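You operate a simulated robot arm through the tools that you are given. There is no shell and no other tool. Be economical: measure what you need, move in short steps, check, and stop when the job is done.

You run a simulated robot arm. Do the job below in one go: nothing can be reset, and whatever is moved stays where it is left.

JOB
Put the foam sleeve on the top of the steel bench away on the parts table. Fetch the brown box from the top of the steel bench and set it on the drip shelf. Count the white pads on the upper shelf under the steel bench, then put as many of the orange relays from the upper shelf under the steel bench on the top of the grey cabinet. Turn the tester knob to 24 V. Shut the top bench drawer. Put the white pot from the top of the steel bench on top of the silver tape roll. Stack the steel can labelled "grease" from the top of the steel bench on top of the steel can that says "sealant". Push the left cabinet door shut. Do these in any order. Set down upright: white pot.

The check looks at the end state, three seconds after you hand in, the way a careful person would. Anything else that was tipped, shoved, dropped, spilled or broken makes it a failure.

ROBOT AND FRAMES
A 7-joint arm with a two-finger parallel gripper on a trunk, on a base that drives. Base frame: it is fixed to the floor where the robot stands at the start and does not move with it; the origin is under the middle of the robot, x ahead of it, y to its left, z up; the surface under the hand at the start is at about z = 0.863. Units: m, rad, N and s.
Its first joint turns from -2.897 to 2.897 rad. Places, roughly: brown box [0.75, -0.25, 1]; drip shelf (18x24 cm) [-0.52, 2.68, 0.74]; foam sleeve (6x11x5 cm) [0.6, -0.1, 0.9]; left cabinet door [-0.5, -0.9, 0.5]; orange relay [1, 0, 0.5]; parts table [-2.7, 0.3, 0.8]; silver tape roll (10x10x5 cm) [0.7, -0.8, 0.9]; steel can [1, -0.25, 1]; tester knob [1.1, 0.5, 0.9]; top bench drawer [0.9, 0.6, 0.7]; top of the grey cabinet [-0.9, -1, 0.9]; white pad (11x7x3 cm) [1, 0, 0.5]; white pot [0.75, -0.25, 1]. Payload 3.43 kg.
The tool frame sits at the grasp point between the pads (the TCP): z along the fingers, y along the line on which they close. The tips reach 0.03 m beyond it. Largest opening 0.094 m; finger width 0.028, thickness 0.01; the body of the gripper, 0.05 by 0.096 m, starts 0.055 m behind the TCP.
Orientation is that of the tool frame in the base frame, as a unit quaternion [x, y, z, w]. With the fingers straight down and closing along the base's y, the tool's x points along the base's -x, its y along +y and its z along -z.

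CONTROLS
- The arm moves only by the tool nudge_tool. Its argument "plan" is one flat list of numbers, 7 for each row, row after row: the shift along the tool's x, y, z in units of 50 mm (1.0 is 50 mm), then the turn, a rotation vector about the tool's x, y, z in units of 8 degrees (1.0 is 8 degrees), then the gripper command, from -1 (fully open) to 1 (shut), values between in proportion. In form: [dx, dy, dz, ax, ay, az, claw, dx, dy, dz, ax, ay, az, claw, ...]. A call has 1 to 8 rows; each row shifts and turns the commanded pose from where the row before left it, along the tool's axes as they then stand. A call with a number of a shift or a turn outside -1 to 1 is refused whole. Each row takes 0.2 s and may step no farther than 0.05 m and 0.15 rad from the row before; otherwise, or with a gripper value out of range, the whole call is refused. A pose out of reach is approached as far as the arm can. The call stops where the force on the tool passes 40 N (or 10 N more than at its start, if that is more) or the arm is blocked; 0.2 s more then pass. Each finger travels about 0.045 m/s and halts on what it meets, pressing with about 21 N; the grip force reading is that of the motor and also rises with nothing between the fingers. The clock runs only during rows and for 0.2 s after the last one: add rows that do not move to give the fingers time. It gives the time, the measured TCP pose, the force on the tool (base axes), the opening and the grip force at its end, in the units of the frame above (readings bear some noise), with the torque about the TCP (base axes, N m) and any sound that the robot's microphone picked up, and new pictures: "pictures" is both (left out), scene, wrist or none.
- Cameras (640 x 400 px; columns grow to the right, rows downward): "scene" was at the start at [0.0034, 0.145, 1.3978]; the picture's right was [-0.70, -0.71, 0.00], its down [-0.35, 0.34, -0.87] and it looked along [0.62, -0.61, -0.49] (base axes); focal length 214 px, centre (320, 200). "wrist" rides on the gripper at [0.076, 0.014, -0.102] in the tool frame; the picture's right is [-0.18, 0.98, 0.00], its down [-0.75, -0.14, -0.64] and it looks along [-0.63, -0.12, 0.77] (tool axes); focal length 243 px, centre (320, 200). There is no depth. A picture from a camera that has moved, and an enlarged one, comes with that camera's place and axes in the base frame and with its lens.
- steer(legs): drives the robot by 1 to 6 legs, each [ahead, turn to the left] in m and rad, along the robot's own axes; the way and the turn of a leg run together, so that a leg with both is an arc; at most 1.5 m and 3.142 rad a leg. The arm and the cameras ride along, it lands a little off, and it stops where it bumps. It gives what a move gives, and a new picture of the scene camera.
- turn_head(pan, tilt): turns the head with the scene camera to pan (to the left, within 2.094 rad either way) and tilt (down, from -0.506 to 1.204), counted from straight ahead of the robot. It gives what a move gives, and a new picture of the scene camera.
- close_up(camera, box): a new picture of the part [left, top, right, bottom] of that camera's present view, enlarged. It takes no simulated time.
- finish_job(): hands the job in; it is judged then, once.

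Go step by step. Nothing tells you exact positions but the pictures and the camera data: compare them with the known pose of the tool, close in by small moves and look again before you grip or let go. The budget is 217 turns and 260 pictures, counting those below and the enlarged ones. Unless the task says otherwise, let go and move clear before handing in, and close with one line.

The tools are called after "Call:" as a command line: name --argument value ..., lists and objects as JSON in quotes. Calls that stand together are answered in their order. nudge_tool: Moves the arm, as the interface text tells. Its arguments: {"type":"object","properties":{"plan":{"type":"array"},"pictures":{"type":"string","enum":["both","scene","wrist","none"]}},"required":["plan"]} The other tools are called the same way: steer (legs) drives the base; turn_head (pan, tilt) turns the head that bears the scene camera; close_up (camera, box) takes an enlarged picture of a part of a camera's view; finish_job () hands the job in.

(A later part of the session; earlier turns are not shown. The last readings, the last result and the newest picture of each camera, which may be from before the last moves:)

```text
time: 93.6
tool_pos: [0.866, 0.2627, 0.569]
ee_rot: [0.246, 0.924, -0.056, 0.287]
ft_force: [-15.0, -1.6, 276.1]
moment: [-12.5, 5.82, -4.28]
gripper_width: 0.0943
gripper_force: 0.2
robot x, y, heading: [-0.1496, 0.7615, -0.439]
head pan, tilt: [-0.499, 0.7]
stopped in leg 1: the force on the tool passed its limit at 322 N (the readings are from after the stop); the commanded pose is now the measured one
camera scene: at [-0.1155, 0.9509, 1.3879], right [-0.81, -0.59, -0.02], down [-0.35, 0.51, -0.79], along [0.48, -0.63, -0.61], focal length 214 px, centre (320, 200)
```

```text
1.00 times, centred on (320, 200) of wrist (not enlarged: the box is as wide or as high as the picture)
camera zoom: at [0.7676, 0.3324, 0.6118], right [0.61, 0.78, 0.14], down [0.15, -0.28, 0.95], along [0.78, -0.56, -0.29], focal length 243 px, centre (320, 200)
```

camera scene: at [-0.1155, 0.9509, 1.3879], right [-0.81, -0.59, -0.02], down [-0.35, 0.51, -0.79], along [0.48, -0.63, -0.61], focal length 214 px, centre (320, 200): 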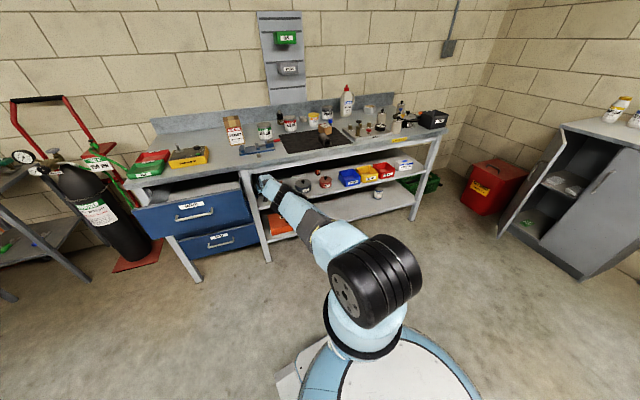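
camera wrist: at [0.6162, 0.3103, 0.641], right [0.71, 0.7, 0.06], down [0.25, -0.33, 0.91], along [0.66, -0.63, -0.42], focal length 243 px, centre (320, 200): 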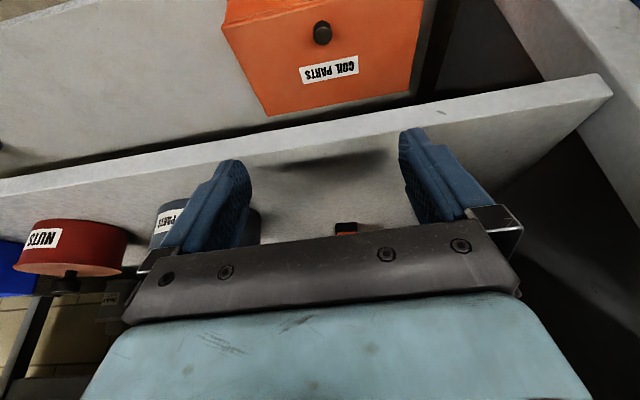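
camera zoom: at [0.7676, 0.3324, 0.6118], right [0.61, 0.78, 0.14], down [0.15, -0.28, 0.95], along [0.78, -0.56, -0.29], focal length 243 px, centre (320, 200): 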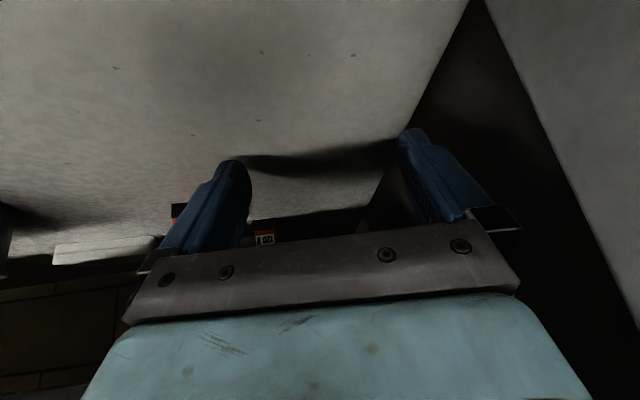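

The fingertips are actually resting on the shelf (shelf is a bit higher than I assumed). I'll lift the hand slightly.

Call:
nudge_tool --plan '[-0.12, 0, -0.17, 0, 0, 0, -1, -0.12, 0, -0.17, 0, 0, 0, -1]' --pictures "none"

Call:
close_up --camera "scene" --box '[225, 140, 335, 230]'

```text
time: 93.9
tool_pos: [0.867, 0.2645, 0.5675]
ee_rot: [0.238, 0.926, -0.064, 0.286]
ft_force: [-143.1, 33.8, 257.8]
moment: [-10.62, 9.55, -5.58]
gripper_width: 0.0941
gripper_force: 0.4
robot x, y, heading: [-0.1582, 0.7576, -0.443]
head pan, tilt: [-0.499, 0.7]
stopped in row 1: the force on the tool passed its limit at 355 N (the readings are from after the stop); the commanded pose is now the measured one
```

```text
4.44 times, centred on (280, 185) of scene
camera zoom: at [-0.1146, 0.9525, 1.3865], right [-0.81, -0.59, -0.02], down [-0.35, 0.51, -0.79], along [0.48, -0.63, -0.61], focal length 953 px, centre (498, 267)
```

zoom: 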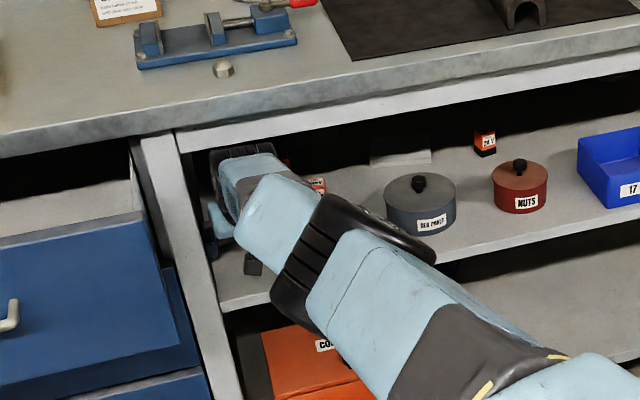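

Call:
close_up --camera "scene" --box '[255, 165, 335, 225]'

Call:
close_up --camera "wrist" --box '[0, 0, 640, 399]'

```text
6.67 times, centred on (295, 195) of scene
camera zoom: at [-0.1146, 0.9525, 1.3865], right [-0.81, -0.59, -0.02], down [-0.35, 0.51, -0.79], along [0.48, -0.63, -0.61], focal length 1430 px, centre (487, 233)
```

zoom: 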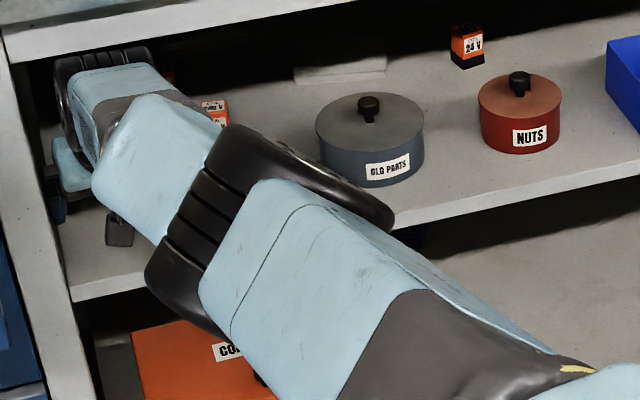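

```text
1.00 times, centred on (320, 200) of wrist (not enlarged: the box is as wide or as high as the picture)
camera zoom: at [0.7671, 0.333, 0.6101], right [0.6, 0.79, 0.12], down [0.16, -0.26, 0.95], along [0.78, -0.55, -0.28], focal length 243 px, centre (320, 200)
```

zoom: 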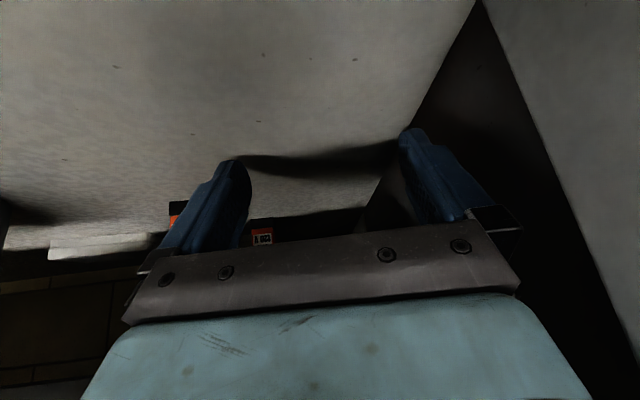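

Call:
nudge_tool --plan '[-0.02, 0, -0.04, 0, 0, 0, -1, -0.02, 0, -0.04, 0, 0, 0, -1, -0.02, 0, -0.04, 0, 0, 0, -1, -0.02, 0, -0.04, 0, 0, 0, -1, -0.02, 0, -0.04, 0, 0, 0, -1, -0.02, 0, -0.04, 0, 0, 0, -1]' --pictures "none"

Call:
nudge_tool --plan '[0, 0, 0, 0, 0, 0, -1, 0, 0, 0, 0, 0, 0, -1, 0, 0, 0, 0, 0, 0, -1]' --pictures "none"

```text
time: 94.5
tool_pos: [0.8706, 0.2664, 0.5682]
ee_rot: [0.231, 0.926, -0.063, 0.291]
ft_force: [-154.7, 49.5, 241.6]
moment: [-9.39, 9.47, -8.01]
gripper_width: 0.094
gripper_force: 0.2
robot x, y, heading: [-0.1547, 0.7544, -0.447]
head pan, tilt: [-0.499, 0.7]
stopped in row 3: the force on the tool passed its limit at 482 N (the readings are from after the stop); the commanded pose is now the measured one
```

```text
time: 95.3
tool_pos: [0.87, 0.2661, 0.5687]
ee_rot: [0.233, 0.926, -0.062, 0.29]
ft_force: [-157.8, 35.2, 240.2]
moment: [-9.78, 9.56, -7.74]
gripper_width: 0.094
gripper_force: 0.0
robot x, y, heading: [-0.1555, 0.7576, -0.439]
head pan, tilt: [-0.499, 0.7]
```

Call:
steer --legs '[[-0.3, -0.02]]'

```text
time: 97.4
tool_pos: [0.6132, 0.3712, 0.5161]
ee_rot: [0.244, 0.93, -0.057, 0.27]
ft_force: [-0.2, -0.8, 0.6]
moment: [0.0, -0.01, 0.0]
gripper_width: 0.0941
gripper_force: 0.1
robot x, y, heading: [-0.4275, 0.8849, -0.456]
head pan, tilt: [-0.499, 0.7]
camera scene: at [-0.3276, 1.0546, 1.3808], right [-0.82, -0.57, 0.0], down [-0.37, 0.53, -0.76], along [0.44, -0.63, -0.64], focal length 214 px, centre (320, 200)
```

scene: 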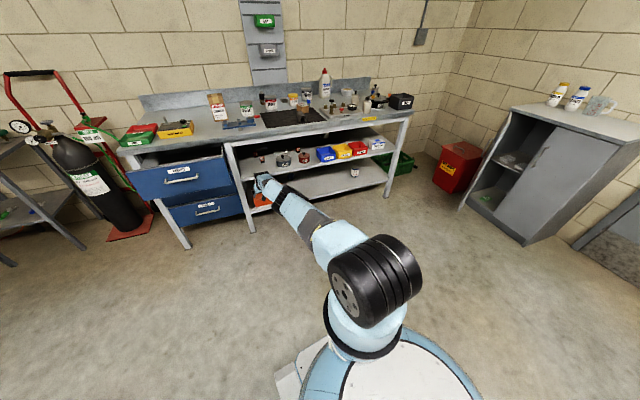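

Free. Check that everything on the shelf is undisturbed.

Call:
close_up --camera "scene" --box '[230, 130, 400, 230]'

Call:
close_up --camera "scene" --box '[240, 140, 320, 190]'

```text
3.76 times, centred on (315, 180) of scene
camera zoom: at [-0.3276, 1.0546, 1.3808], right [-0.82, -0.57, 0.0], down [-0.37, 0.53, -0.76], along [0.44, -0.63, -0.64], focal length 807 px, centre (339, 275)
```

zoom: 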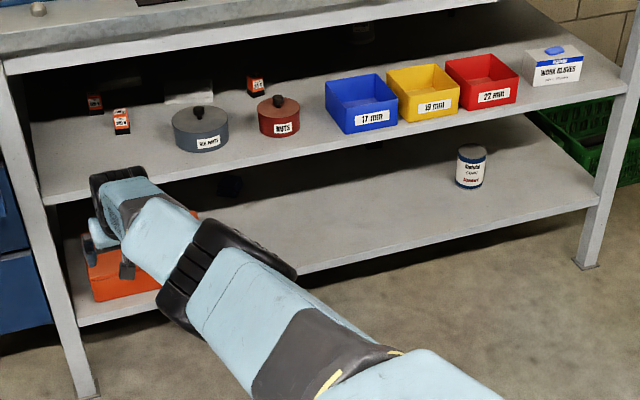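

```text
8.00 times, centred on (280, 165) of scene
camera zoom: at [-0.3276, 1.0546, 1.3808], right [-0.82, -0.57, 0.0], down [-0.37, 0.53, -0.76], along [0.44, -0.63, -0.64], focal length 1716 px, centre (640, 480)
```

zoom: 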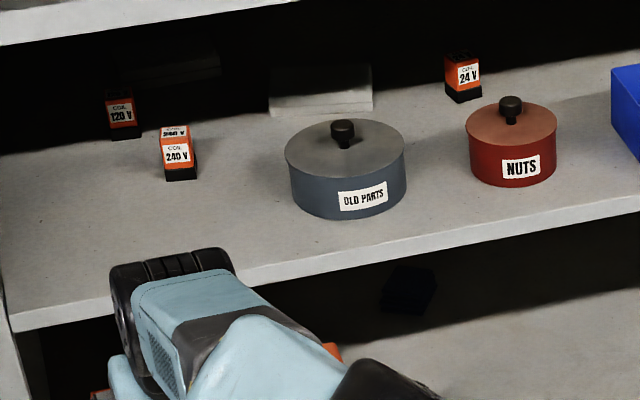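

Everything is undisturbed. The wrist joint sits right on the hand axis ~0.2 m behind the TCP, so the right approach is: flipped, nearly level hand, straight arm, driven in with the base. Flip the roll again first.

Call:
nudge_tool --plan '[0, 0, 0, 0, 0, 1, -1, 0, 0, 0, 0, 0, 1, -1, 0, 0, 0, 0, 0, 1, -1, 0, 0, 0, 0, 0, 1, -1, 0, 0, 0, 0, 0, 1, -1, 0, 0, 0, 0, 0, 1, -1, 0, 0, 0, 0, 0, 1, -1, 0, 0, 0, 0, 0, 1, -1]' --pictures "none"

Call:
nudge_tool --plan '[0, 0, 0, 0, 0, 1, -1, 0, 0, 0, 0, 0, 1, -1, 0, 0, 0, 0, 0, 1, -1, 0, 0, 0, 0, 0, 1, -1, 0, 0, 0, 0, 0, 1, -1, 0, 0, 0, 0, 0, 1, -1, 0, 0, 0, 0, 0, 1, -1, 0, 0, 0, 0, 0, 1, -1]' --pictures "none"

Call:
nudge_tool --plan '[0, 0, 0, 0, 0, 1, -1, 0, 0, 0, 0, 0, 1, -1, 0, 0, 0, 0, 0, 1, -1, 0, 0, 0, 0, 0, 1, -1, 0, 0, 0, 0, 0, 1, -1, 0, 0, 0, 0, 0, 1, -1, 0, 0, 0, 0, 0, 0.5, -1]' --pictures "scene"

```text
time: 99.2
tool_pos: [0.6137, 0.371, 0.5163]
ee_rot: [0.701, 0.657, 0.095, 0.26]
ft_force: [-0.1, 0.9, -0.8]
moment: [0.02, -0.01, 0.02]
gripper_width: 0.0939
gripper_force: 0.1
robot x, y, heading: [-0.4258, 0.8868, -0.463]
head pan, tilt: [-0.499, 0.7]
```

```text
time: 101.0
tool_pos: [0.6124, 0.3721, 0.5153]
ee_rot: [0.943, 0.187, 0.218, 0.17]
ft_force: [-0.1, 0.7, 0.0]
moment: [0.01, -0.01, 0.02]
gripper_width: 0.0941
gripper_force: 0.0
robot x, y, heading: [-0.4262, 0.8864, -0.463]
head pan, tilt: [-0.499, 0.7]
```

```text
time: 102.6
tool_pos: [0.6113, 0.3706, 0.5156]
ee_rot: [0.933, -0.232, 0.267, 0.061]
ft_force: [0.6, 0.0, -0.4]
moment: [0.02, 0.01, 0.01]
gripper_width: 0.0939
gripper_force: 0.0
robot x, y, heading: [-0.4287, 0.8873, -0.46]
head pan, tilt: [-0.499, 0.7]
camera scene: at [-0.3269, 1.0547, 1.3808], right [-0.82, -0.57, 0.0], down [-0.37, 0.53, -0.76], along [0.44, -0.63, -0.64], focal length 214 px, centre (320, 200)
```

scene: 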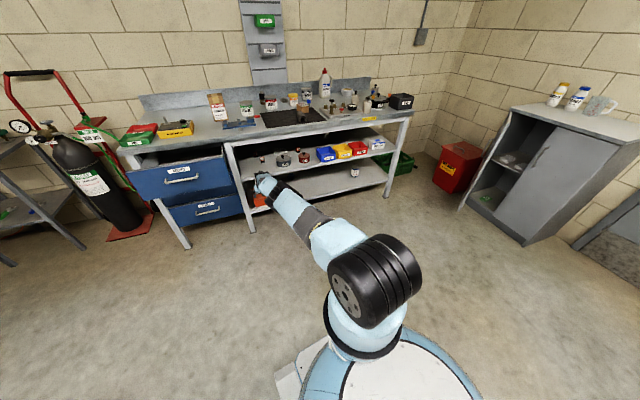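

Call:
nudge_tool --plan '[0.27, 0.04, -0.04, -0.123, 0.827, 0.0736, -1, 0.26, 0.04, 0, -0.123, 0.827, 0.0736, -1, 0.26, 0.04, 0.03, -0.123, 0.827, 0.0736, -1, 0.25, 0.04, 0.07, -0.123, 0.827, 0.0736, -1, 0.24, 0.04, 0.11, -0.123, 0.827, 0.0736, -1, 0.23, 0.04, 0.15, -0.123, 0.827, 0.0736, -1, 0.22, 0.04, 0.18, -0.123, 0.827, 0.0736, -1]' --pictures "both"

```text
time: 104.2
tool_pos: [0.6584, 0.3088, 0.5891]
ee_rot: [0.752, -0.252, 0.58, 0.185]
ft_force: [-0.2, 0.6, 0.5]
moment: [0.01, 0.02, 0.03]
gripper_width: 0.0941
gripper_force: 0.1
out of reach, approached as far as the arm can: row 6, 7
robot x, y, heading: [-0.4258, 0.8849, -0.46]
head pan, tilt: [-0.499, 0.7]
camera scene: at [-0.327, 1.0548, 1.3808], right [-0.82, -0.57, 0.0], down [-0.37, 0.53, -0.76], along [0.44, -0.63, -0.64], focal length 214 px, centre (320, 200)
camera wrist: at [0.5843, 0.3427, 0.6902], right [-0.62, -0.76, -0.19], down [-0.57, 0.6, -0.56], along [0.54, -0.24, -0.81], focal length 243 px, centre (320, 200)
```

scene: 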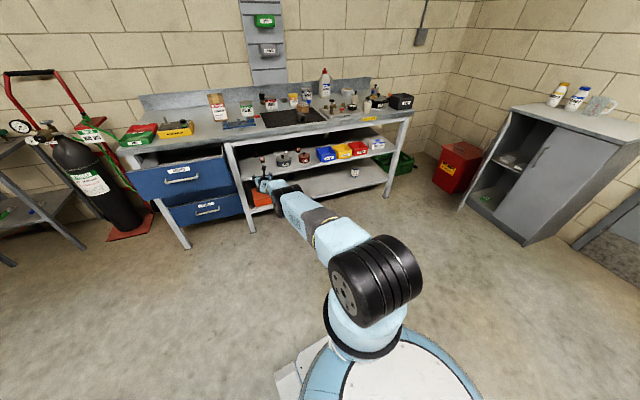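
wrist: 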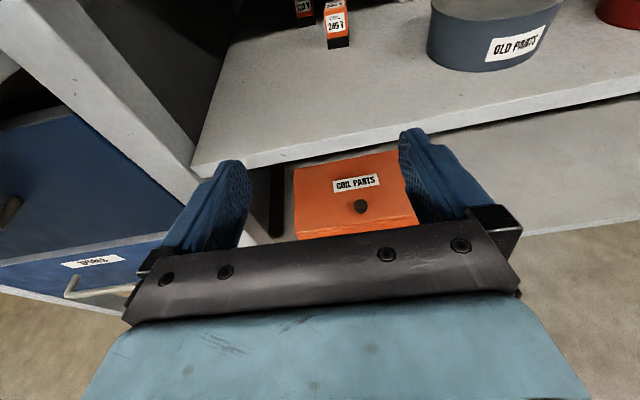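

The arm is straight and the hand level with the relay ahead. I'll shift the base sideways so it can drive straight along the bench normal.

Call:
steer --legs '[[0, -0.48], [-0.5, 0], [0, 0.32]]'

```text
time: 109.8
tool_pos: [0.2625, 0.5557, 0.5919]
ee_rot: [0.732, -0.306, 0.565, 0.226]
ft_force: [-0.3, -1.3, 0.1]
moment: [-0.02, -0.02, 0.0]
gripper_width: 0.0939
gripper_force: 0.0
robot x, y, heading: [-0.7352, 1.2762, -0.607]
head pan, tilt: [-0.499, 0.7]
camera scene: at [-0.6072, 1.4297, 1.3808], right [-0.89, -0.45, 0.0], down [-0.29, 0.58, -0.76], along [0.34, -0.68, -0.64], focal length 214 px, centre (320, 200)
```

scene: 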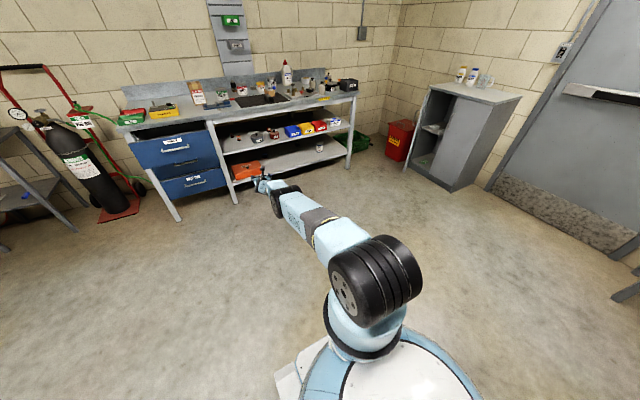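

Call:
nudge_tool --plan '[0, 0, 0, 0.56, 0, 0, -1, 0, 0, 0, 0.56, 0, 0, -1, -0.3, 0, 0, 0, 0, 0, -1]' --pictures "none"

Call:
steer --legs '[[0.48, 0]]'

Call:
close_up --camera "wrist" --box '[0, 0, 640, 399]'

```text
time: 110.6
tool_pos: [0.2606, 0.5579, 0.5761]
ee_rot: [0.747, -0.261, 0.588, 0.168]
ft_force: [1.0, -0.1, 0.3]
moment: [0.01, 0.06, 0.04]
gripper_width: 0.0942
gripper_force: 0.2
robot x, y, heading: [-0.7315, 1.2827, -0.611]
head pan, tilt: [-0.499, 0.7]
```

```text
time: 113.4
tool_pos: [0.6428, 0.2865, 0.5754]
ee_rot: [0.747, -0.263, 0.586, 0.17]
ft_force: [-0.3, -0.2, 0.4]
moment: [0.02, 0.0, 0.0]
gripper_width: 0.0939
gripper_force: 0.1
robot x, y, heading: [-0.3467, 1.0114, -0.61]
head pan, tilt: [-0.499, 0.7]
camera scene: at [-0.2224, 1.1612, 1.3808], right [-0.9, -0.44, 0.0], down [-0.29, 0.58, -0.76], along [0.34, -0.68, -0.64], focal length 214 px, centre (320, 200)
```

scene: 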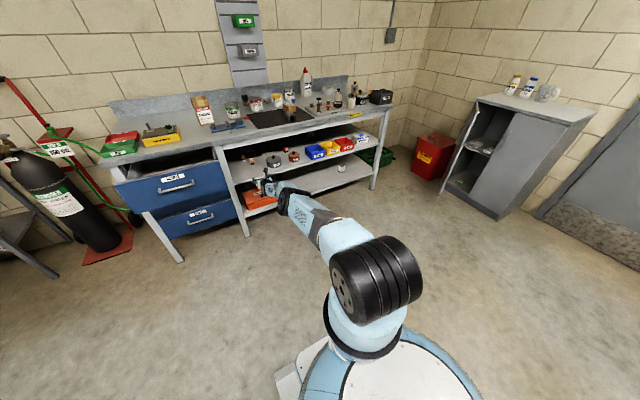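

```text
1.00 times, centred on (320, 200) of wrist (not enlarged: the box is as wide or as high as the picture)
camera zoom: at [0.5658, 0.3166, 0.674], right [-0.61, -0.75, -0.23], down [-0.55, 0.62, -0.56], along [0.56, -0.21, -0.8], focal length 243 px, centre (320, 200)
```

zoom: 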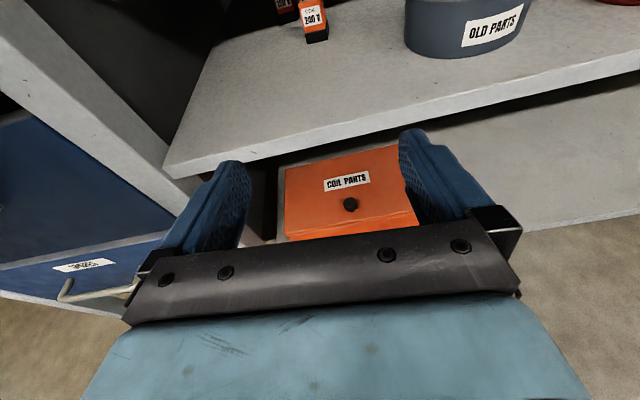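

Well aligned. Drive in 0.2 m.

Call:
steer --legs '[[0.2, -0.005]]'

Call:
close_up --camera "wrist" --box '[0, 0, 640, 399]'

```text
time: 115.0
tool_pos: [0.8037, 0.1675, 0.5773]
ee_rot: [0.746, -0.264, 0.586, 0.171]
ft_force: [0.0, 0.7, -0.1]
moment: [0.01, 0.02, -0.01]
gripper_width: 0.0938
gripper_force: 0.0
robot x, y, heading: [-0.1834, 0.8961, -0.611]
head pan, tilt: [-0.499, 0.7]
camera scene: at [-0.0563, 1.045, 1.3808], right [-0.9, -0.44, 0.0], down [-0.28, 0.58, -0.76], along [0.34, -0.69, -0.64], focal length 214 px, centre (320, 200)
```

scene: 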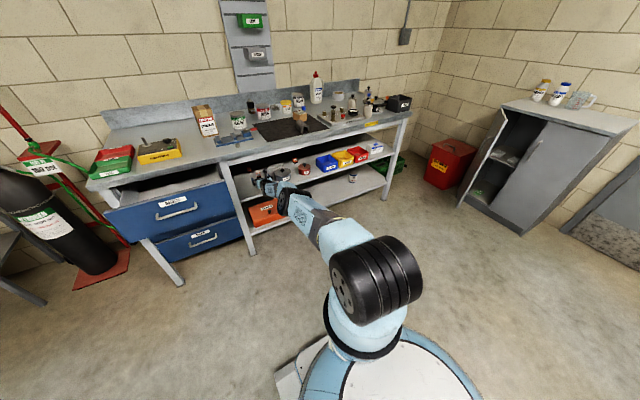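

```text
1.00 times, centred on (320, 200) of wrist (not enlarged: the box is as wide or as high as the picture)
camera zoom: at [0.729, 0.1978, 0.6744], right [-0.62, -0.75, -0.23], down [-0.55, 0.62, -0.56], along [0.56, -0.22, -0.8], focal length 243 px, centre (320, 200)
```

zoom: 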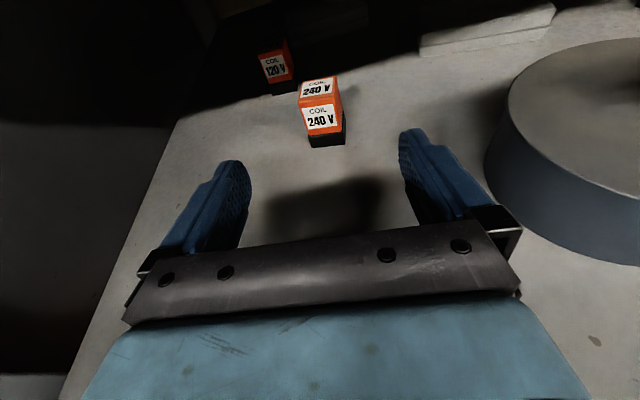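

Call:
nudge_tool --plan '[-0.3, 0, 0, 0, 0, 0, -1]' --pictures "none"

Call:
steer --legs '[[0.11, 0]]'

Call:
close_up --camera "wrist" --box '[0, 0, 640, 399]'

```text
time: 115.4
tool_pos: [0.8017, 0.1696, 0.5659]
ee_rot: [0.746, -0.263, 0.587, 0.171]
ft_force: [5.5, 3.5, 13.2]
moment: [0.57, 0.69, -0.41]
gripper_width: 0.0941
gripper_force: 0.0
robot x, y, heading: [-0.1827, 0.8943, -0.618]
head pan, tilt: [-0.499, 0.7]
```

```text
time: 116.7
tool_pos: [0.8907, 0.109, 0.5651]
ee_rot: [0.746, -0.263, 0.588, 0.171]
ft_force: [0.0, 0.7, 0.9]
moment: [0.04, 0.05, -0.01]
gripper_width: 0.0939
gripper_force: 0.0
robot x, y, heading: [-0.0999, 0.8344, -0.617]
head pan, tilt: [-0.499, 0.7]
stopped in leg 1: the force on the tool passed its limit at 70 N (the readings are from after the stop); the commanded pose is now the measured one
camera scene: at [0.0306, 0.9835, 1.3808], right [-0.9, -0.44, 0.0], down [-0.28, 0.58, -0.76], along [0.34, -0.69, -0.64], focal length 214 px, centre (320, 200)
```

scene: 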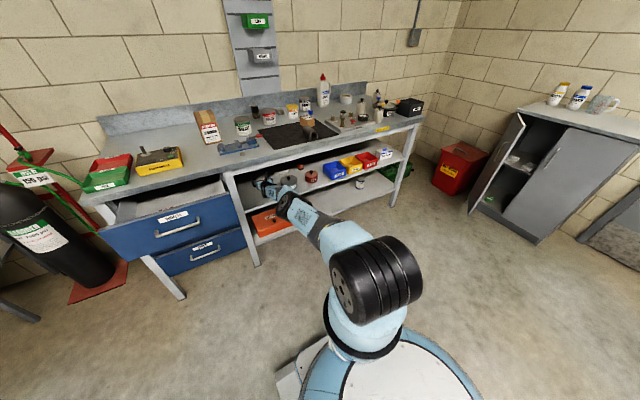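

```text
1.00 times, centred on (320, 200) of wrist (not enlarged: the box is as wide or as high as the picture)
camera zoom: at [0.8145, 0.1403, 0.6636], right [-0.62, -0.75, -0.23], down [-0.55, 0.62, -0.56], along [0.56, -0.22, -0.8], focal length 243 px, centre (320, 200)
```

zoom: 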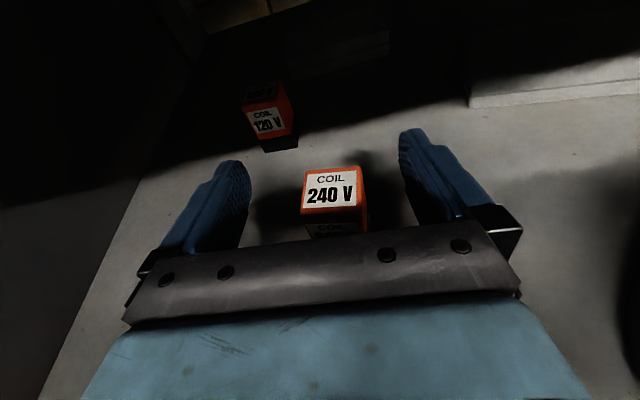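

The relay is between the fingers. Close.

Call:
nudge_tool --plan '[0, 0, 0, 0, 0, 0, 1, 0, 0, 0, 0, 0, 0, 1, 0, 0, 0, 0, 0, 0, 1, 0, 0, 0, 0, 0, 0, 1, 0, 0, 0, 0, 0, 0, 1, 0, 0, 0, 0, 0, 0, 1]' --pictures "wrist"

```text
time: 118.1
tool_pos: [0.8908, 0.1092, 0.5664]
ee_rot: [0.746, -0.263, 0.587, 0.171]
ft_force: [0.8, 0.0, -0.2]
moment: [0.02, -0.01, -0.03]
gripper_width: 0.0312
gripper_force: 21.3
robot x, y, heading: [-0.0931, 0.8349, -0.61]
head pan, tilt: [-0.499, 0.7]
camera wrist: at [0.8146, 0.1403, 0.6637], right [-0.62, -0.75, -0.23], down [-0.55, 0.62, -0.56], along [0.56, -0.22, -0.8], focal length 243 px, centre (320, 200)
```

wrist: 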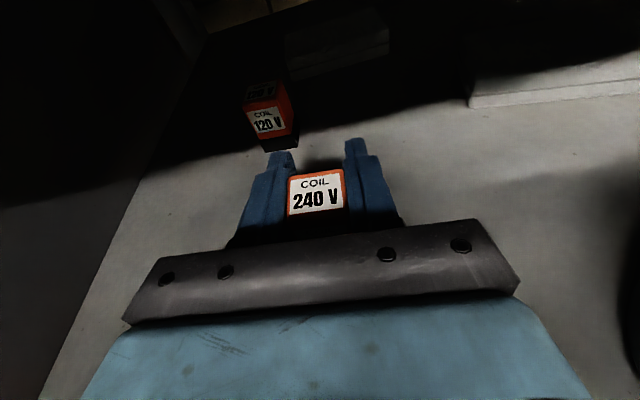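

Gripped. Lift a little and look into the dark for more pads.

Call:
nudge_tool --plan '[0.35, 0, 0, 0, 0, 0, 1, 0.35, 0, 0, 0, 0, 0, 1]' --pictures "wrist"

Call:
close_up --camera "wrist" --box '[180, 0, 640, 140]'

```text
time: 118.7
tool_pos: [0.8967, 0.102, 0.599]
ee_rot: [0.746, -0.263, 0.587, 0.171]
ft_force: [0.6, 0.4, -0.7]
moment: [-0.05, -0.05, 0.02]
gripper_width: 0.031
gripper_force: 21.2
robot x, y, heading: [-0.0926, 0.8361, -0.616]
head pan, tilt: [-0.499, 0.7]
camera wrist: at [0.821, 0.1333, 0.6966], right [-0.62, -0.75, -0.23], down [-0.55, 0.62, -0.56], along [0.56, -0.22, -0.8], focal length 243 px, centre (320, 200)
```

wrist: 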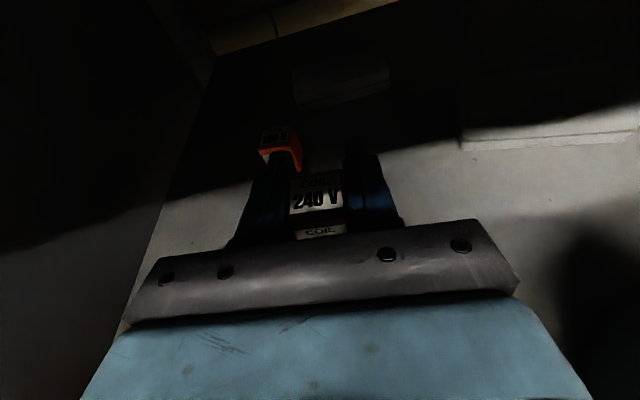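

```text
1.39 times, centred on (410, 70) of wrist
camera zoom: at [0.821, 0.1333, 0.6966], right [-0.62, -0.75, -0.23], down [-0.55, 0.62, -0.56], along [0.56, -0.22, -0.8], focal length 338 px, centre (195, 381)
```

zoom: 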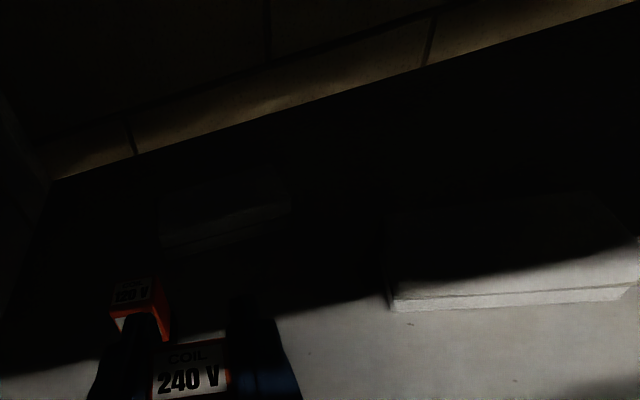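

Two pads here. Back out with the relay.

Call:
steer --legs '[[-0.8, 0]]'

Call:
turn_head --pan -0.9 --tilt 0.4

```text
time: 123.2
tool_pos: [0.2309, 0.5889, 0.5988]
ee_rot: [0.748, -0.257, 0.589, 0.167]
ft_force: [-0.3, 0.6, -0.5]
moment: [-0.02, 0.04, -0.02]
gripper_width: 0.0315
gripper_force: 21.6
robot x, y, heading: [-0.7722, 1.3031, -0.599]
head pan, tilt: [-0.499, 0.7]
camera scene: at [-0.6501, 1.4561, 1.3808], right [-0.89, -0.46, 0.0], down [-0.29, 0.57, -0.76], along [0.35, -0.68, -0.64], focal length 214 px, centre (320, 200)
```

scene: 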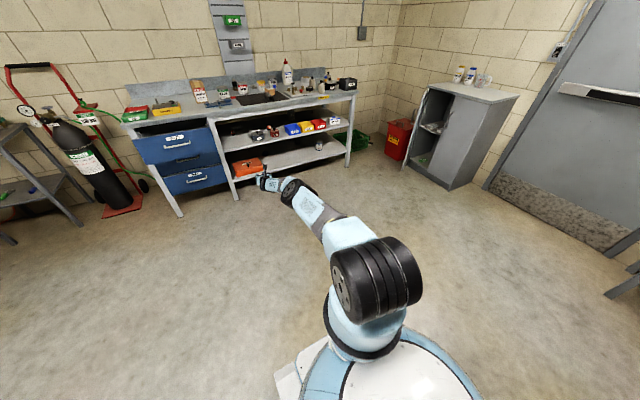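

```text
time: 124.1
tool_pos: [0.2302, 0.5887, 0.5994]
ee_rot: [0.748, -0.258, 0.589, 0.167]
ft_force: [0.1, -0.5, -1.1]
moment: [-0.04, -0.05, 0.04]
gripper_width: 0.0312
gripper_force: 20.9
robot x, y, heading: [-0.773, 1.3029, -0.6]
head pan, tilt: [-0.901, 0.4]
camera scene: at [-0.682, 1.4393, 1.4076], right [-1.0, -0.07, 0.0], down [-0.03, 0.39, -0.92], along [0.07, -0.92, -0.39], focal length 214 px, centre (320, 200)
```

scene: 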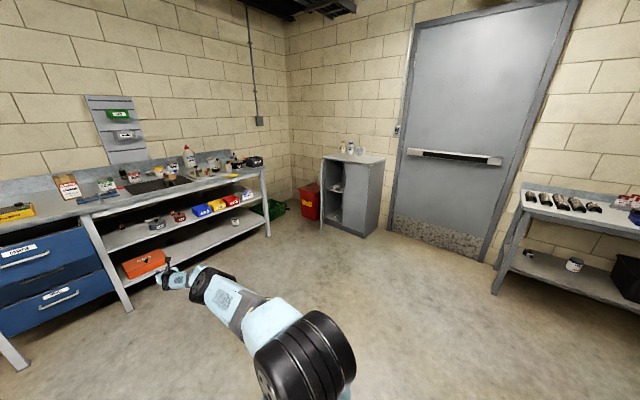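

Call:
close_up --camera "scene" --box '[280, 125, 420, 250]'

```text
3.20 times, centred on (350, 188) of scene
camera zoom: at [-0.682, 1.4393, 1.4076], right [-1.0, -0.07, 0.0], down [-0.03, 0.39, -0.92], along [0.07, -0.92, -0.39], focal length 686 px, centre (224, 240)
```

zoom: 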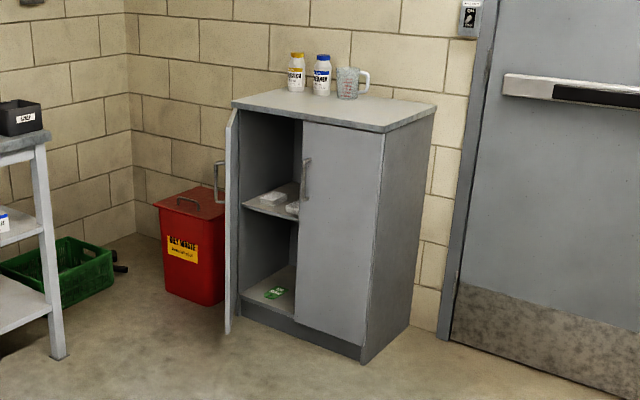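

The cabinet top spans about (-0.53,-0.99)–(-1.02,-0.65) front edge. I'll retract the arm for travel, keeping the hand level.

Call:
nudge_tool --plan '[-0.25, 0, -0.9, 0, 0, 0, 1, -0.25, 0, -0.9, 0, 0, 0, 1, -0.25, 0, -0.9, 0, 0, 0, 1, -0.25, 0, -0.9, 0, 0, 0, 1, -0.25, 0, -0.9, 0, 0, 0, 1, -0.25, 0, -0.9, 0, 0, 0, 1, -0.25, 0, -0.9, 0, 0, 0, 1, -0.25, 0, -0.9, 0, 0, 0, 1]' --pictures "scene"

```text
time: 125.9
tool_pos: [-0.0727, 0.8071, 0.5929]
ee_rot: [0.747, -0.258, 0.589, 0.168]
ft_force: [0.1, 0.0, -0.5]
moment: [-0.03, 0.02, -0.01]
gripper_width: 0.0314
gripper_force: 21.1
robot x, y, heading: [-0.768, 1.3069, -0.597]
head pan, tilt: [-0.901, 0.4]
camera scene: at [-0.6822, 1.4393, 1.4076], right [-1.0, -0.07, 0.0], down [-0.03, 0.39, -0.92], along [0.07, -0.92, -0.39], focal length 214 px, centre (320, 200)
```

scene: 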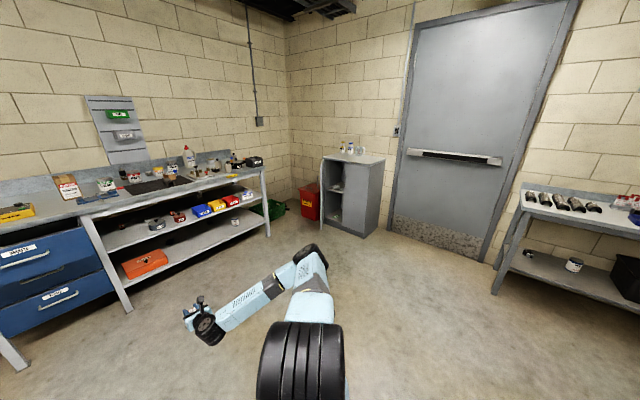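

Call:
nudge_tool --plan '[0.95, 0, -0.25, 0, 0, 0, 1, 0.95, 0, -0.25, 0, 0, 0, 1, 0.95, 0, -0.25, 0, 0, 0, 1, 0.95, 0, -0.25, 0, 0, 0, 1, 0.95, 0, -0.25, 0, 0, 0, 1, 0.95, 0, -0.25, 0, 0, 0, 1, 0.95, 0, -0.25, 0, 0, 0, 1, 0.95, 0, -0.25, 0, 0, 0, 1]' --pictures "scene"

```text
time: 127.7
tool_pos: [-0.0867, 0.7885, 0.9853]
ee_rot: [0.748, -0.257, 0.589, 0.166]
ft_force: [0.7, 0.2, -1.0]
moment: [0.02, -0.01, 0.03]
gripper_width: 0.0314
gripper_force: 21.1
robot x, y, heading: [-0.7682, 1.3034, -0.594]
head pan, tilt: [-0.901, 0.4]
camera scene: at [-0.6822, 1.4391, 1.4077], right [-1.0, -0.07, 0.0], down [-0.03, 0.39, -0.92], along [0.07, -0.92, -0.39], focal length 214 px, centre (320, 200)
```

scene: 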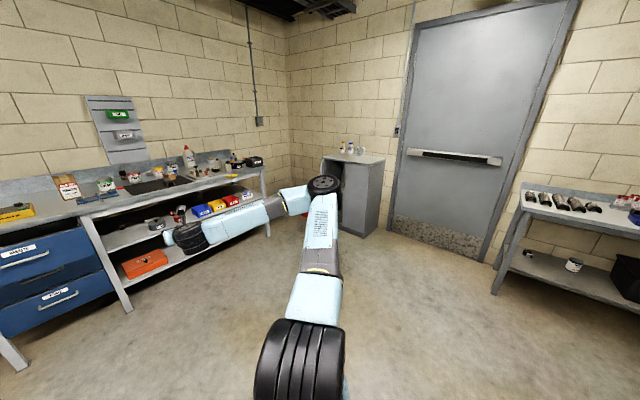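

Call:
nudge_tool --plan '[0.95, 0, -0.25, 0, 0, 0, 1, 0.6, 0, -0.3, 0, 0, 0, 1]' --pictures "none"

Call:
steer --legs '[[0, -0.717], [1.4, 0], [0, -0.88]]'

```text
time: 128.3
tool_pos: [-0.0944, 0.7898, 1.0692]
ee_rot: [0.749, -0.258, 0.588, 0.166]
ft_force: [0.4, -0.8, -1.8]
moment: [-0.05, -0.06, 0.0]
gripper_width: 0.0312
gripper_force: 20.6
robot x, y, heading: [-0.7725, 1.3062, -0.595]
head pan, tilt: [-0.901, 0.4]
```

```text
time: 140.4
tool_pos: [-0.9243, -0.7121, 1.0708]
ee_rot: [-0.342, 0.713, -0.295, -0.536]
ft_force: [0.9, 0.3, 0.3]
moment: [0.04, 0.01, -0.07]
gripper_width: 0.0313
gripper_force: 21.2
robot x, y, heading: [-0.348, -0.0772, -2.157]
head pan, tilt: [-0.901, 0.4]
stopped in leg 3: the robot was blocked; the commanded pose is now the measured one
camera scene: at [-0.2136, -0.1671, 1.4076], right [-0.08, 1.0, 0.0], down [0.39, 0.03, -0.92], along [-0.92, -0.07, -0.39], focal length 214 px, centre (320, 200)
```

scene: 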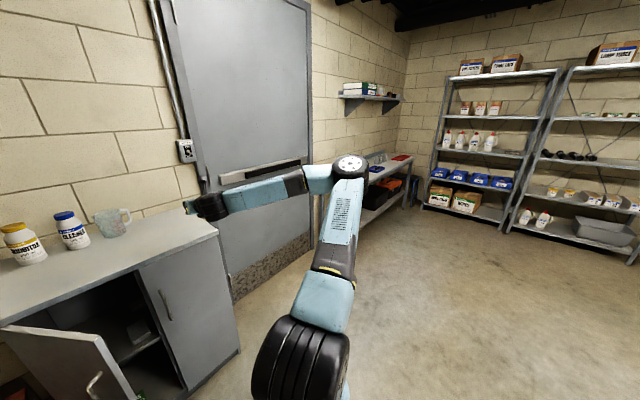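

Call:
nudge_tool --plan '[0, 0, 0, 0, 0, 0, 1]' --pictures "wrist"

Call:
turn_head --pan -0.1 --tilt 0.6

```text
time: 140.8
tool_pos: [-0.924, -0.7111, 1.0711]
ee_rot: [-0.342, 0.712, -0.295, -0.537]
ft_force: [0.6, -0.3, -1.0]
moment: [-0.02, 0.01, 0.02]
gripper_width: 0.0313
gripper_force: 21.4
robot x, y, heading: [-0.3495, -0.0781, -2.163]
head pan, tilt: [-0.901, 0.4]
camera wrist: at [-0.8922, -0.6362, 1.169], right [-0.75, 0.61, -0.23], down [0.62, 0.55, -0.56], along [-0.22, -0.57, -0.8], focal length 243 px, centre (320, 200)
```

wrist: 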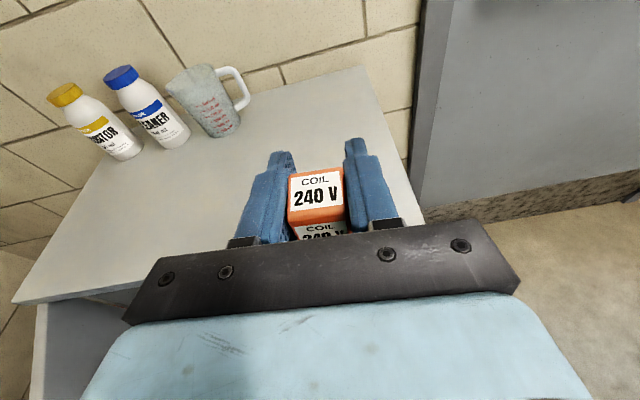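

```text
time: 141.9
tool_pos: [-0.9243, -0.7111, 1.0709]
ee_rot: [-0.342, 0.713, -0.295, -0.537]
ft_force: [0.9, -0.5, -1.1]
moment: [-0.04, -0.03, 0.02]
gripper_width: 0.0314
gripper_force: 20.7
robot x, y, heading: [-0.3494, -0.0804, -2.162]
head pan, tilt: [-0.099, 0.6]
camera scene: at [-0.1779, -0.2279, 1.3894], right [-0.77, 0.64, 0.0], down [0.36, 0.44, -0.82], along [-0.53, -0.64, -0.57], focal length 214 px, centre (320, 200)
```

scene: 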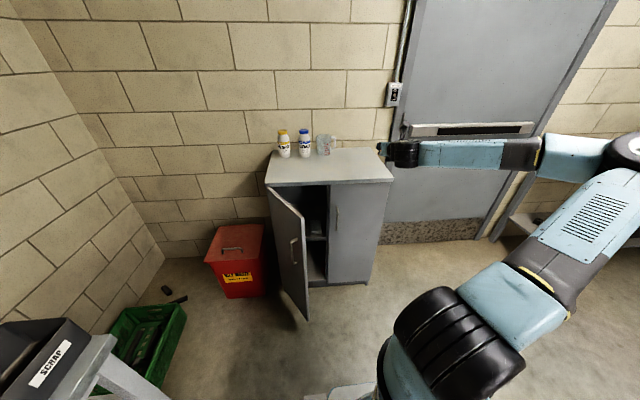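

Call:
nudge_tool --plan '[0, -0.4, 0.9, 0, 0, 0, 1, 0, -0.4, 0.9, 0, 0, 0, 1, 0, -0.4, 0.8, 0, 0, 0, 1, -0.7, 0, 0.18, 0, 0, 0, 1, -0.6, 0, 0.16, 0, 0, 0, 1]' --pictures "both"

```text
time: 143.1
tool_pos: [-0.9467, -0.852, 0.973]
ee_rot: [-0.341, 0.713, -0.294, -0.537]
ft_force: [-0.9, 0.2, -0.9]
moment: [0.02, 0.03, 0.02]
gripper_width: 0.0314
gripper_force: 20.5
robot x, y, heading: [-0.3481, -0.0757, -2.159]
head pan, tilt: [-0.099, 0.6]
camera scene: at [-0.1777, -0.2279, 1.3894], right [-0.77, 0.64, 0.0], down [0.36, 0.44, -0.82], along [-0.53, -0.64, -0.57], focal length 214 px, centre (320, 200)
camera wrist: at [-0.9149, -0.7764, 1.0719], right [-0.75, 0.61, -0.23], down [0.62, 0.55, -0.56], along [-0.22, -0.57, -0.8], focal length 243 px, centre (320, 200)
```

scene: 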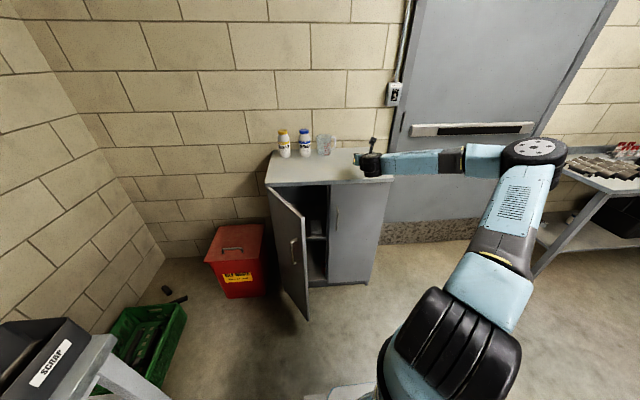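
wrist: 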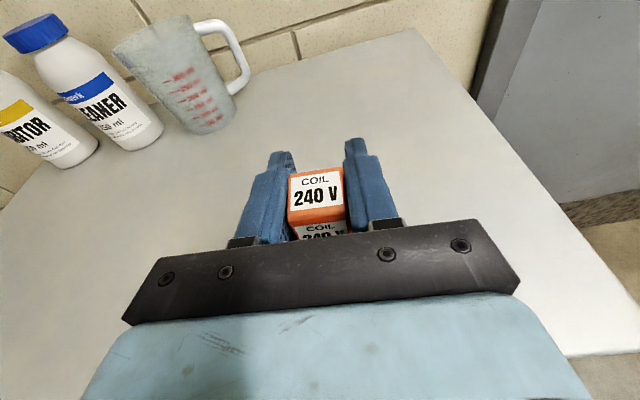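

Call:
nudge_tool --plan '[-0.155, 0, 0.04, 0, 0, 0, 1, -0.155, 0, 0.04, 0, 0, 0, 1, -0.155, 0, 0.04, 0, 0, 0, 1, -0.08, 0, 0.02, 0, 0, 0, 1, -0.08, 0, 0.02, 0, 0, 0, 1, -0.08, 0, 0.02, 0, 0, 0, 1, -0.08, 0, 0.02, 0, 0, 0, 1]' --pictures "none"

```text
time: 144.7
tool_pos: [-0.9443, -0.854, 0.9326]
ee_rot: [-0.341, 0.713, -0.294, -0.537]
ft_force: [0.3, -0.5, -0.8]
moment: [-0.02, -0.04, -0.02]
gripper_width: 0.0313
gripper_force: 21.0
robot x, y, heading: [-0.3506, -0.0769, -2.163]
head pan, tilt: [-0.099, 0.6]
```

Call:
nudge_tool --plan '[-0.06, 0, 0.015, 0, 0, 0, 1, -0.06, 0, 0.015, 0, 0, 0, 1, -0.06, 0, 0.015, 0, 0, 0, 1, -0.06, 0, 0.015, 0, 0, 0, 1]' --pictures "none"

Call:
close_up --camera "scene" --box '[260, 120, 400, 200]'

```text
time: 145.5
tool_pos: [-0.9445, -0.8546, 0.9303]
ee_rot: [-0.34, 0.711, -0.295, -0.54]
ft_force: [-0.4, -0.9, 5.8]
moment: [0.37, -0.2, -0.01]
gripper_width: 0.0313
gripper_force: 21.1
robot x, y, heading: [-0.3494, -0.0805, -2.166]
head pan, tilt: [-0.099, 0.6]
stopped in row 4: the force on the tool passed its limit at 46 N (the readings are from after the stop); the commanded pose is now the measured one
```

```text
4.57 times, centred on (330, 160) of scene
camera zoom: at [-0.1777, -0.2279, 1.3894], right [-0.77, 0.64, 0.0], down [0.36, 0.44, -0.82], along [-0.53, -0.64, -0.57], focal length 980 px, centre (274, 383)
```

zoom: 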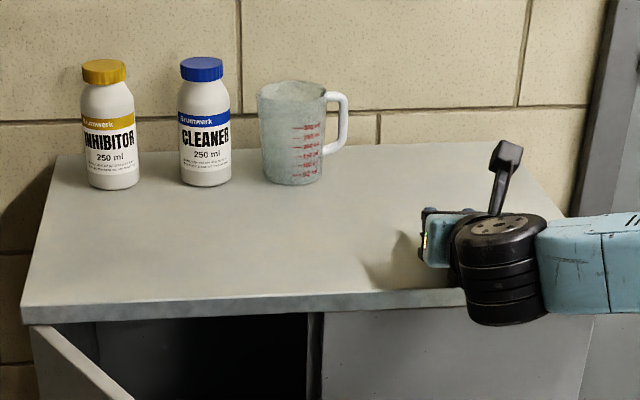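

Contact with the cabinet top. Open and back off along the fingers.

Call:
nudge_tool --plan '[0, 0, 0, 0, 0, 0, 0.2, 0, 0, 0, 0, 0, 0, -0.2, 0, 0, 0, 0, 0, 0, -0.6, 0, 0, 0, 0, 0, 0, -0.8]' --pictures "wrist"

```text
time: 146.5
tool_pos: [-0.9439, -0.8549, 0.9306]
ee_rot: [-0.34, 0.711, -0.296, -0.54]
ft_force: [-3.4, -5.3, 13.2]
moment: [0.69, -0.29, 0.04]
gripper_width: 0.0846
gripper_force: 0.0
robot x, y, heading: [-0.3506, -0.079, -2.163]
head pan, tilt: [-0.099, 0.6]
camera wrist: at [-0.9118, -0.778, 1.0284], right [-0.76, 0.61, -0.23], down [0.62, 0.55, -0.57], along [-0.22, -0.57, -0.79], focal length 243 px, centre (320, 200)
```

wrist: 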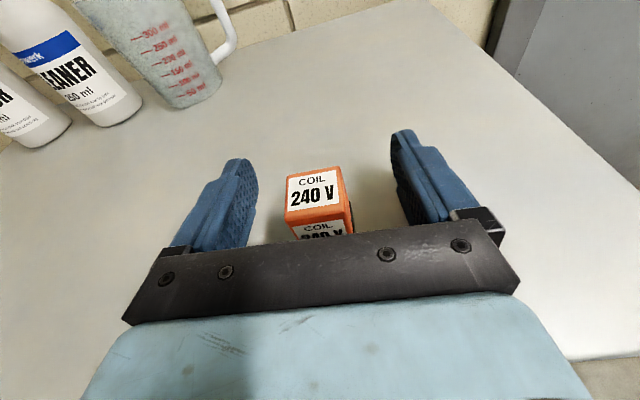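

Call:
nudge_tool --plan '[0.1, 0, -0.1, 0, 0, 0, -0.8, 0.15, 0, -0.9, 0, 0, 0, -0.8, 0.15, 0, -0.9, 0, 0, 0, -0.8, 0.3, 0, -0.8, 0, 0, 0, -0.8, 0.5, 0, -0.8, 0, 0, 0, -0.8]' --pictures "both"

```text
time: 147.7
tool_pos: [-0.8569, -0.7242, 1.0275]
ee_rot: [-0.341, 0.711, -0.296, -0.54]
ft_force: [0.1, -0.4, -0.4]
moment: [-0.02, 0.03, 0.0]
gripper_width: 0.0846
gripper_force: 0.1
robot x, y, heading: [-0.3489, -0.0763, -2.164]
head pan, tilt: [-0.099, 0.6]
camera scene: at [-0.1783, -0.2285, 1.3894], right [-0.77, 0.64, 0.0], down [0.36, 0.44, -0.82], along [-0.53, -0.64, -0.57], focal length 214 px, centre (320, 200)
camera wrist: at [-0.826, -0.649, 1.1243], right [-0.76, 0.61, -0.23], down [0.62, 0.55, -0.57], along [-0.22, -0.57, -0.79], focal length 243 px, centre (320, 200)
```

scene: 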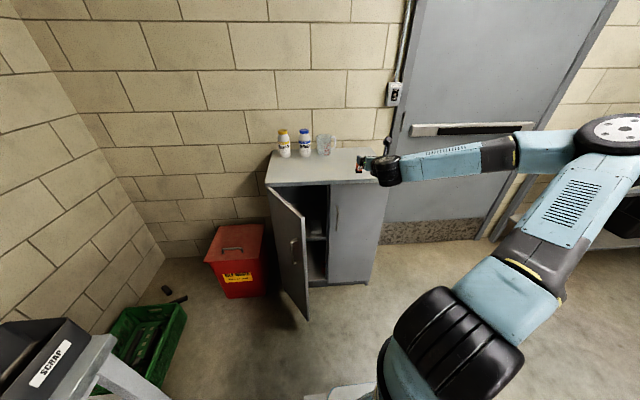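
wrist: 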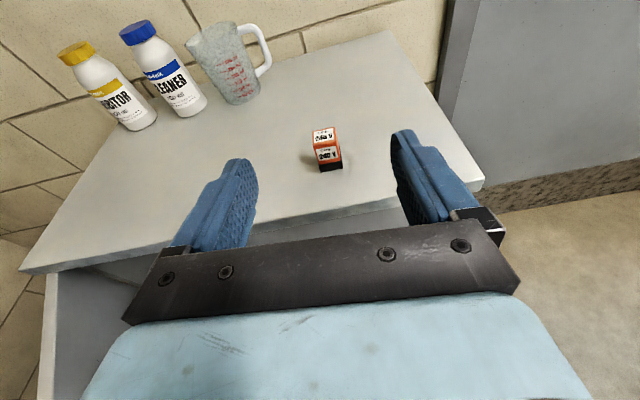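

The relay stands on the cabinet. The left door is open ~65°; I see its outer face, so I can push it shut from here. Back the base off and move the closed hand in front of the door.

Call:
steer --legs '[[-0.27, 0]]'

Call:
nudge_tool --plan '[-0.54, -0.82, 0, 0, 0, 0, 1, -0.54, -0.82, 0, 0, 0, 0, 1, -0.54, -0.82, 0, 0, 0, 0, 1, -0.54, -0.82, 0, 0, 0, 0, 1, -0.54, -0.82, 0, 0, 0, 0, 1, -0.54, -0.82, 0, 0, 0, 0, 1, -0.54, -0.82, 0, 0, 0, 0, 1, -0.54, -0.82, 0, 0, 0, 0, 1]' --pictures "both"

```text
time: 149.7
tool_pos: [-0.7067, -0.4969, 1.0271]
ee_rot: [-0.34, 0.711, -0.294, -0.54]
ft_force: [0.1, 0.2, 0.0]
moment: [-0.02, -0.03, 0.01]
gripper_width: 0.0844
gripper_force: 0.1
robot x, y, heading: [-0.1988, 0.1458, -2.164]
head pan, tilt: [-0.099, 0.6]
camera scene: at [-0.0254, -0.001, 1.3894], right [-0.77, 0.64, 0.0], down [0.36, 0.44, -0.82], along [-0.53, -0.64, -0.57], focal length 214 px, centre (320, 200)
```

scene: 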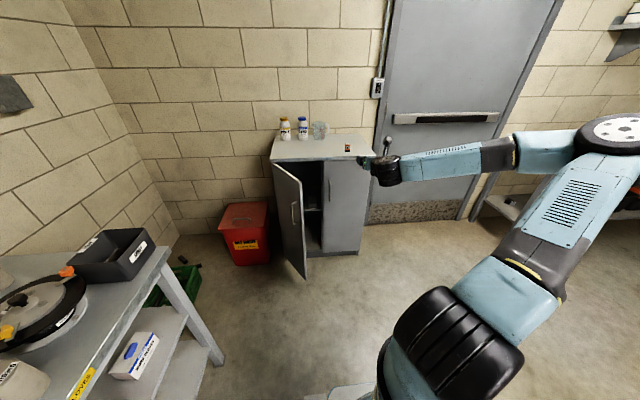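

```text
time: 151.5
tool_pos: [-0.4009, -0.6559, 0.8324]
ee_rot: [-0.34, 0.711, -0.295, -0.54]
ft_force: [0.0, 0.0, 0.7]
moment: [0.04, 0.01, 0.02]
gripper_width: 0.0
gripper_force: 21.1
robot x, y, heading: [-0.1965, 0.1441, -2.164]
head pan, tilt: [-0.099, 0.6]
camera scene: at [-0.0256, -0.001, 1.3894], right [-0.77, 0.64, 0.0], down [0.36, 0.44, -0.82], along [-0.53, -0.63, -0.57], focal length 214 px, centre (320, 200)
camera wrist: at [-0.3681, -0.5801, 0.9301], right [-0.75, 0.61, -0.23], down [0.62, 0.55, -0.57], along [-0.22, -0.57, -0.79], focal length 243 px, centre (320, 200)
```

scene: 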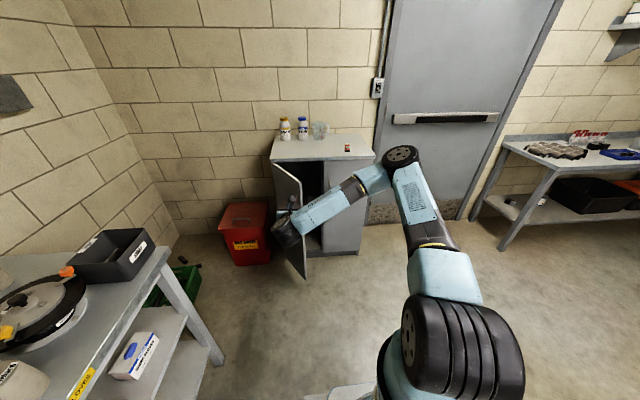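
wrist: 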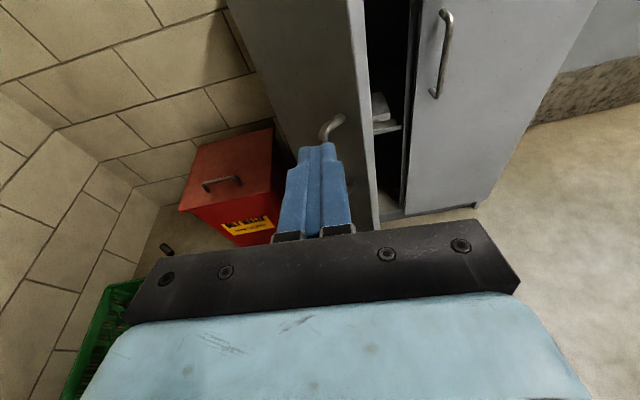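

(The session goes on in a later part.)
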